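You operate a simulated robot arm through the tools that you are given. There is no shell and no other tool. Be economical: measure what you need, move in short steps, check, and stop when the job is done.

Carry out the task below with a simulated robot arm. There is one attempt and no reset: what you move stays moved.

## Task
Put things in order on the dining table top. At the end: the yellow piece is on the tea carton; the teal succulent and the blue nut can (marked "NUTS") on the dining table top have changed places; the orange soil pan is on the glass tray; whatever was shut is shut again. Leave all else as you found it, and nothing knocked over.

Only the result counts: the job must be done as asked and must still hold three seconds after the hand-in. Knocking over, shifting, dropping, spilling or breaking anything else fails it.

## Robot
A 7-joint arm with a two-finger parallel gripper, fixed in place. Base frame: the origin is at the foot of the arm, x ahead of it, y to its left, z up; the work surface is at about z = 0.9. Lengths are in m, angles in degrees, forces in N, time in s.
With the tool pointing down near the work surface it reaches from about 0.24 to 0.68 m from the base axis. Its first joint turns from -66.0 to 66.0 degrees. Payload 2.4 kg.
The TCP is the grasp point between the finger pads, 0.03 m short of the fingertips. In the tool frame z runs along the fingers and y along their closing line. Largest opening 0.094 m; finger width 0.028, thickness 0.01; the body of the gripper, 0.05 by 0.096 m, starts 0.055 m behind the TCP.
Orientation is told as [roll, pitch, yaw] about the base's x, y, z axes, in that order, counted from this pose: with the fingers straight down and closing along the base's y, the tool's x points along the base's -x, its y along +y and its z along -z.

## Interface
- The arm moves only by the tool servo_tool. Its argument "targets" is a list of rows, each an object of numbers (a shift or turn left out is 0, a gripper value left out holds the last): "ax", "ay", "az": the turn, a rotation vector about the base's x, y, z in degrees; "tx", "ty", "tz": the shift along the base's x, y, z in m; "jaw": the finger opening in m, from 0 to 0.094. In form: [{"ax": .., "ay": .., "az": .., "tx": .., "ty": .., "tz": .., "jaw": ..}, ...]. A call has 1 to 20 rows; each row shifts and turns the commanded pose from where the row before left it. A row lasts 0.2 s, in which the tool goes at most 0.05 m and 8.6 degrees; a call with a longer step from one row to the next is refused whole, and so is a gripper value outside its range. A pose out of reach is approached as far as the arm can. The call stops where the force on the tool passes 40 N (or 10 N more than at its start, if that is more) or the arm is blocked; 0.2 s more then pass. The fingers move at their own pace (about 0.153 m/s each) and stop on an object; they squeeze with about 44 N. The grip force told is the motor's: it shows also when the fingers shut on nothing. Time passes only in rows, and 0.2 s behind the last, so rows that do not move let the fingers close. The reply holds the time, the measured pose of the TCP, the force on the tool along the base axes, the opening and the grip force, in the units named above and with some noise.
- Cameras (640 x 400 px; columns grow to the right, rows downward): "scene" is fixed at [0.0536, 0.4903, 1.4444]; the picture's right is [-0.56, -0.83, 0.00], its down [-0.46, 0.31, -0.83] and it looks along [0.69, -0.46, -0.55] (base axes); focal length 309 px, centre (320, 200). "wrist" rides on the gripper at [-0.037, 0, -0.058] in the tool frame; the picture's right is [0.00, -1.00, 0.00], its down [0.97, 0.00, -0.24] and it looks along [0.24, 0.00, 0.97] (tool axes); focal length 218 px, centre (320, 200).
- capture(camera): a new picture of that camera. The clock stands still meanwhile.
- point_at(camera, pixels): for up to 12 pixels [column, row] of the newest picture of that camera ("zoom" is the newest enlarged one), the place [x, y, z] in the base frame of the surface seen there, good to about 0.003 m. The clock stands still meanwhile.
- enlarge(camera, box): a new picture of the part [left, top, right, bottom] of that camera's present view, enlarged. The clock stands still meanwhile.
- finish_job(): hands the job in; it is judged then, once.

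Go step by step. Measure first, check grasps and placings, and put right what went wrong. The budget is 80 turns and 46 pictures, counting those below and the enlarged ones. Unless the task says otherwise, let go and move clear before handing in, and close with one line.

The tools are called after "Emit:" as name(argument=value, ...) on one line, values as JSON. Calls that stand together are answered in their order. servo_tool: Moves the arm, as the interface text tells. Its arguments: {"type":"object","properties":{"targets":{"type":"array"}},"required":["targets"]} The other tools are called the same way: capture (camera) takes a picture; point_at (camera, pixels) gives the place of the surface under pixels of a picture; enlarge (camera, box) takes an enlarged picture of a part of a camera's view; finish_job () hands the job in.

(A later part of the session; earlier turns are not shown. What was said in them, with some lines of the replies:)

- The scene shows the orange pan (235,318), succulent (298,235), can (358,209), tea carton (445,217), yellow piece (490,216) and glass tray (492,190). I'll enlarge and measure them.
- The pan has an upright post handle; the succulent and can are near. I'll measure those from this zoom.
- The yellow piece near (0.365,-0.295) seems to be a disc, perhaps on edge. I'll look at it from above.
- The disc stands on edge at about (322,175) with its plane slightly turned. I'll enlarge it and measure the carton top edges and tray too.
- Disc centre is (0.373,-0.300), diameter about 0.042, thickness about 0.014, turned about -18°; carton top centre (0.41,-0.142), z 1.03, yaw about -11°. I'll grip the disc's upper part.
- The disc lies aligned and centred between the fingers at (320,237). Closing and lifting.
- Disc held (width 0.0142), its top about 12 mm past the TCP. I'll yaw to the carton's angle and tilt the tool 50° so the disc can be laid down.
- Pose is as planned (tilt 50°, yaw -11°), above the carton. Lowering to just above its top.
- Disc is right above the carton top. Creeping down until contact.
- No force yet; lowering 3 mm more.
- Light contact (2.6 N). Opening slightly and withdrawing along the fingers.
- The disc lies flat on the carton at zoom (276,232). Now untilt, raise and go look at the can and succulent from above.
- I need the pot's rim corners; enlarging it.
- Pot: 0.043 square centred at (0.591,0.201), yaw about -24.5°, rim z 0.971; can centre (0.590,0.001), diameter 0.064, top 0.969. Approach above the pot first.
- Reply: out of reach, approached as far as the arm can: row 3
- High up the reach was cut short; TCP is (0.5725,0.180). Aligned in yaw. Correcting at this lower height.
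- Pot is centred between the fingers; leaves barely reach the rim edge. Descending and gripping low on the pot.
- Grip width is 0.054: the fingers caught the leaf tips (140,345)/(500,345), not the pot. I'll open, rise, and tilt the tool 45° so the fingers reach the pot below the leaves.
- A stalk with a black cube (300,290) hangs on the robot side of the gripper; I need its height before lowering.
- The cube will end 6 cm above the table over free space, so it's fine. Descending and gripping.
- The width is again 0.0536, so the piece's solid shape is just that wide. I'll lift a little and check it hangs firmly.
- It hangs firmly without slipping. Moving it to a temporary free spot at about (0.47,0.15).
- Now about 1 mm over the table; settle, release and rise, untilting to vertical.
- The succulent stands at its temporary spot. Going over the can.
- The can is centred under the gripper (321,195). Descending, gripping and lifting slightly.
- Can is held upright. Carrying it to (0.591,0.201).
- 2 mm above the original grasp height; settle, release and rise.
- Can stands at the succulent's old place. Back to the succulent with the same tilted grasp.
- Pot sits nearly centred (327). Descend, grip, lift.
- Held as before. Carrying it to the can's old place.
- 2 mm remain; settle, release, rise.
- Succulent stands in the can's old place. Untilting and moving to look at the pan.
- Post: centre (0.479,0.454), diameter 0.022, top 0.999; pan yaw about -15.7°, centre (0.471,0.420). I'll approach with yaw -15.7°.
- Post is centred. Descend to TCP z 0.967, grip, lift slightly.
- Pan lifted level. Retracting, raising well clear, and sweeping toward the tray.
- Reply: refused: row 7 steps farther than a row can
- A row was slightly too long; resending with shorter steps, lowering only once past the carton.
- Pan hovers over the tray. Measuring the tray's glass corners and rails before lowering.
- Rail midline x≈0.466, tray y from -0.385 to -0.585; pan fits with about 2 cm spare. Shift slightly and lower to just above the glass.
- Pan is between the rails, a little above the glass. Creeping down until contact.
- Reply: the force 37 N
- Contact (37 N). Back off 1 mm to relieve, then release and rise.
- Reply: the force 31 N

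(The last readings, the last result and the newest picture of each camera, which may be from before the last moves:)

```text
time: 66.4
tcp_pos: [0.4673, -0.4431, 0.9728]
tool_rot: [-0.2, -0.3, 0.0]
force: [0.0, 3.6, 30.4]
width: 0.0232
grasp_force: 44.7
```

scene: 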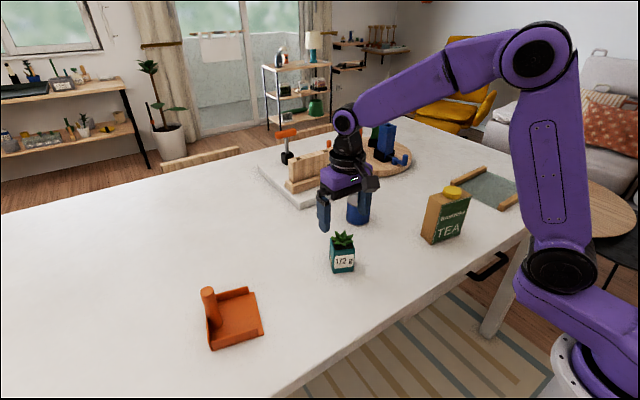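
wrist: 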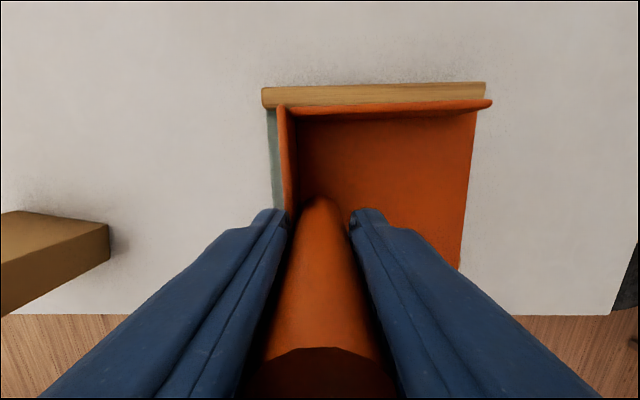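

Emit:
servo_tool(targets=[{"tz": 0.001}, {"tz": 0.001}, {}])

Emit:
enlarge(camera="scene", box=[430, 140, 558, 220])

```text
time: 67.2
tcp_pos: [0.4676, -0.4433, 0.9727]
tool_rot: [-0.1, -0.3, 0.1]
force: [2.7, -0.6, 20.2]
width: 0.0235
grasp_force: 44.1
```

```text
5.00 times, centred on (494, 180) of scene
```

zoom: 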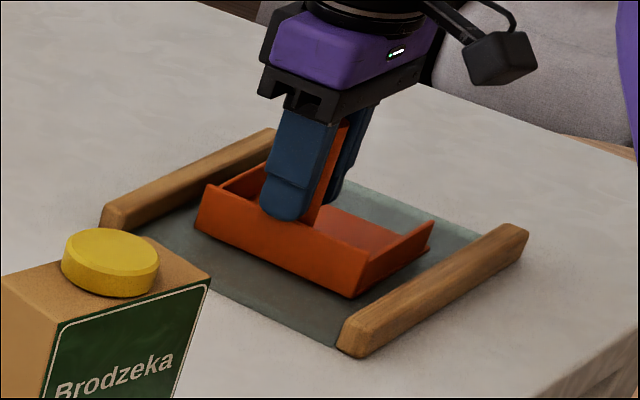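

Pan sits on the glass; 20 N left at about 5 N/mm. Relieve 3 mm more and release.

Emit:
servo_tool(targets=[{"tz": 0.001}, {"tz": 0.001}, {}])

```text
time: 68.0
tcp_pos: [0.4664, -0.4422, 0.9728]
tool_rot: [0.1, 0.1, 0.2]
force: [3.1, -1.6, 7.6]
width: 0.0233
grasp_force: 43.7
```

Nearly unloaded. Release and rise.

Emit:
servo_tool(targets=[{"tz": 0.001}, {"jaw": 0.06}, {}, {}, {"tz": 0.03}, {"tz": 0.04}, {"tz": 0.04}, {"tx": -0.04, "tz": 0.03}, {"tx": -0.04, "tz": 0.03}, {"tx": -0.04, "tz": 0.03}, {"tz": 0.03}, {"tx": -0.02, "ty": 0.04}, {}])

Emit:
capture(camera="scene")

Emit:
enlarge(camera="scene", box=[400, 140, 560, 240])

```text
time: 70.8
tcp_pos: [0.3274, -0.4, 1.2043]
tool_rot: [0.0, 0.0, -0.1]
force: [0.3, -0.8, 0.7]
width: 0.06
grasp_force: 0.0
```

```text
4 pictures are left
```

scene: 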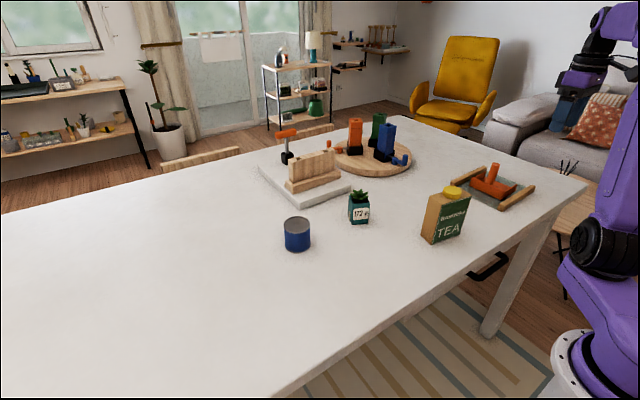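

```text
4.00 times, centred on (480, 190) of scene
```

zoom: 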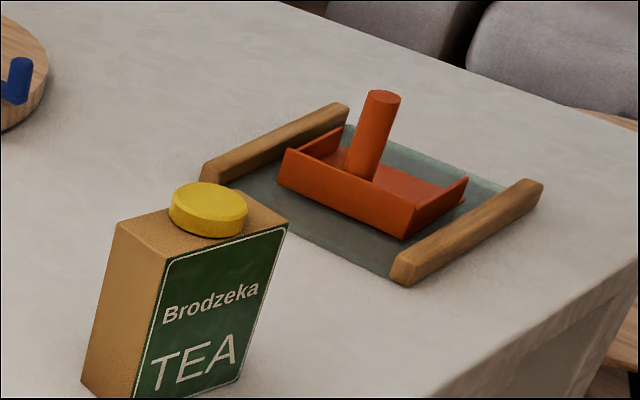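

The pictures show everything in place: disc flat on the carton (453,192), can (297,234) and succulent (359,208) swapped, pan on the glass tray (493,185), nothing knocked over, arm clear. Handing in.

Emit:
finish_job()

```text
The job is handed in.
```

The job is handed in: the yellow piece lies on the tea carton, the succulent and nut can have swapped places, the soil pan is on the glass tray, and nothing that was shut was opened.
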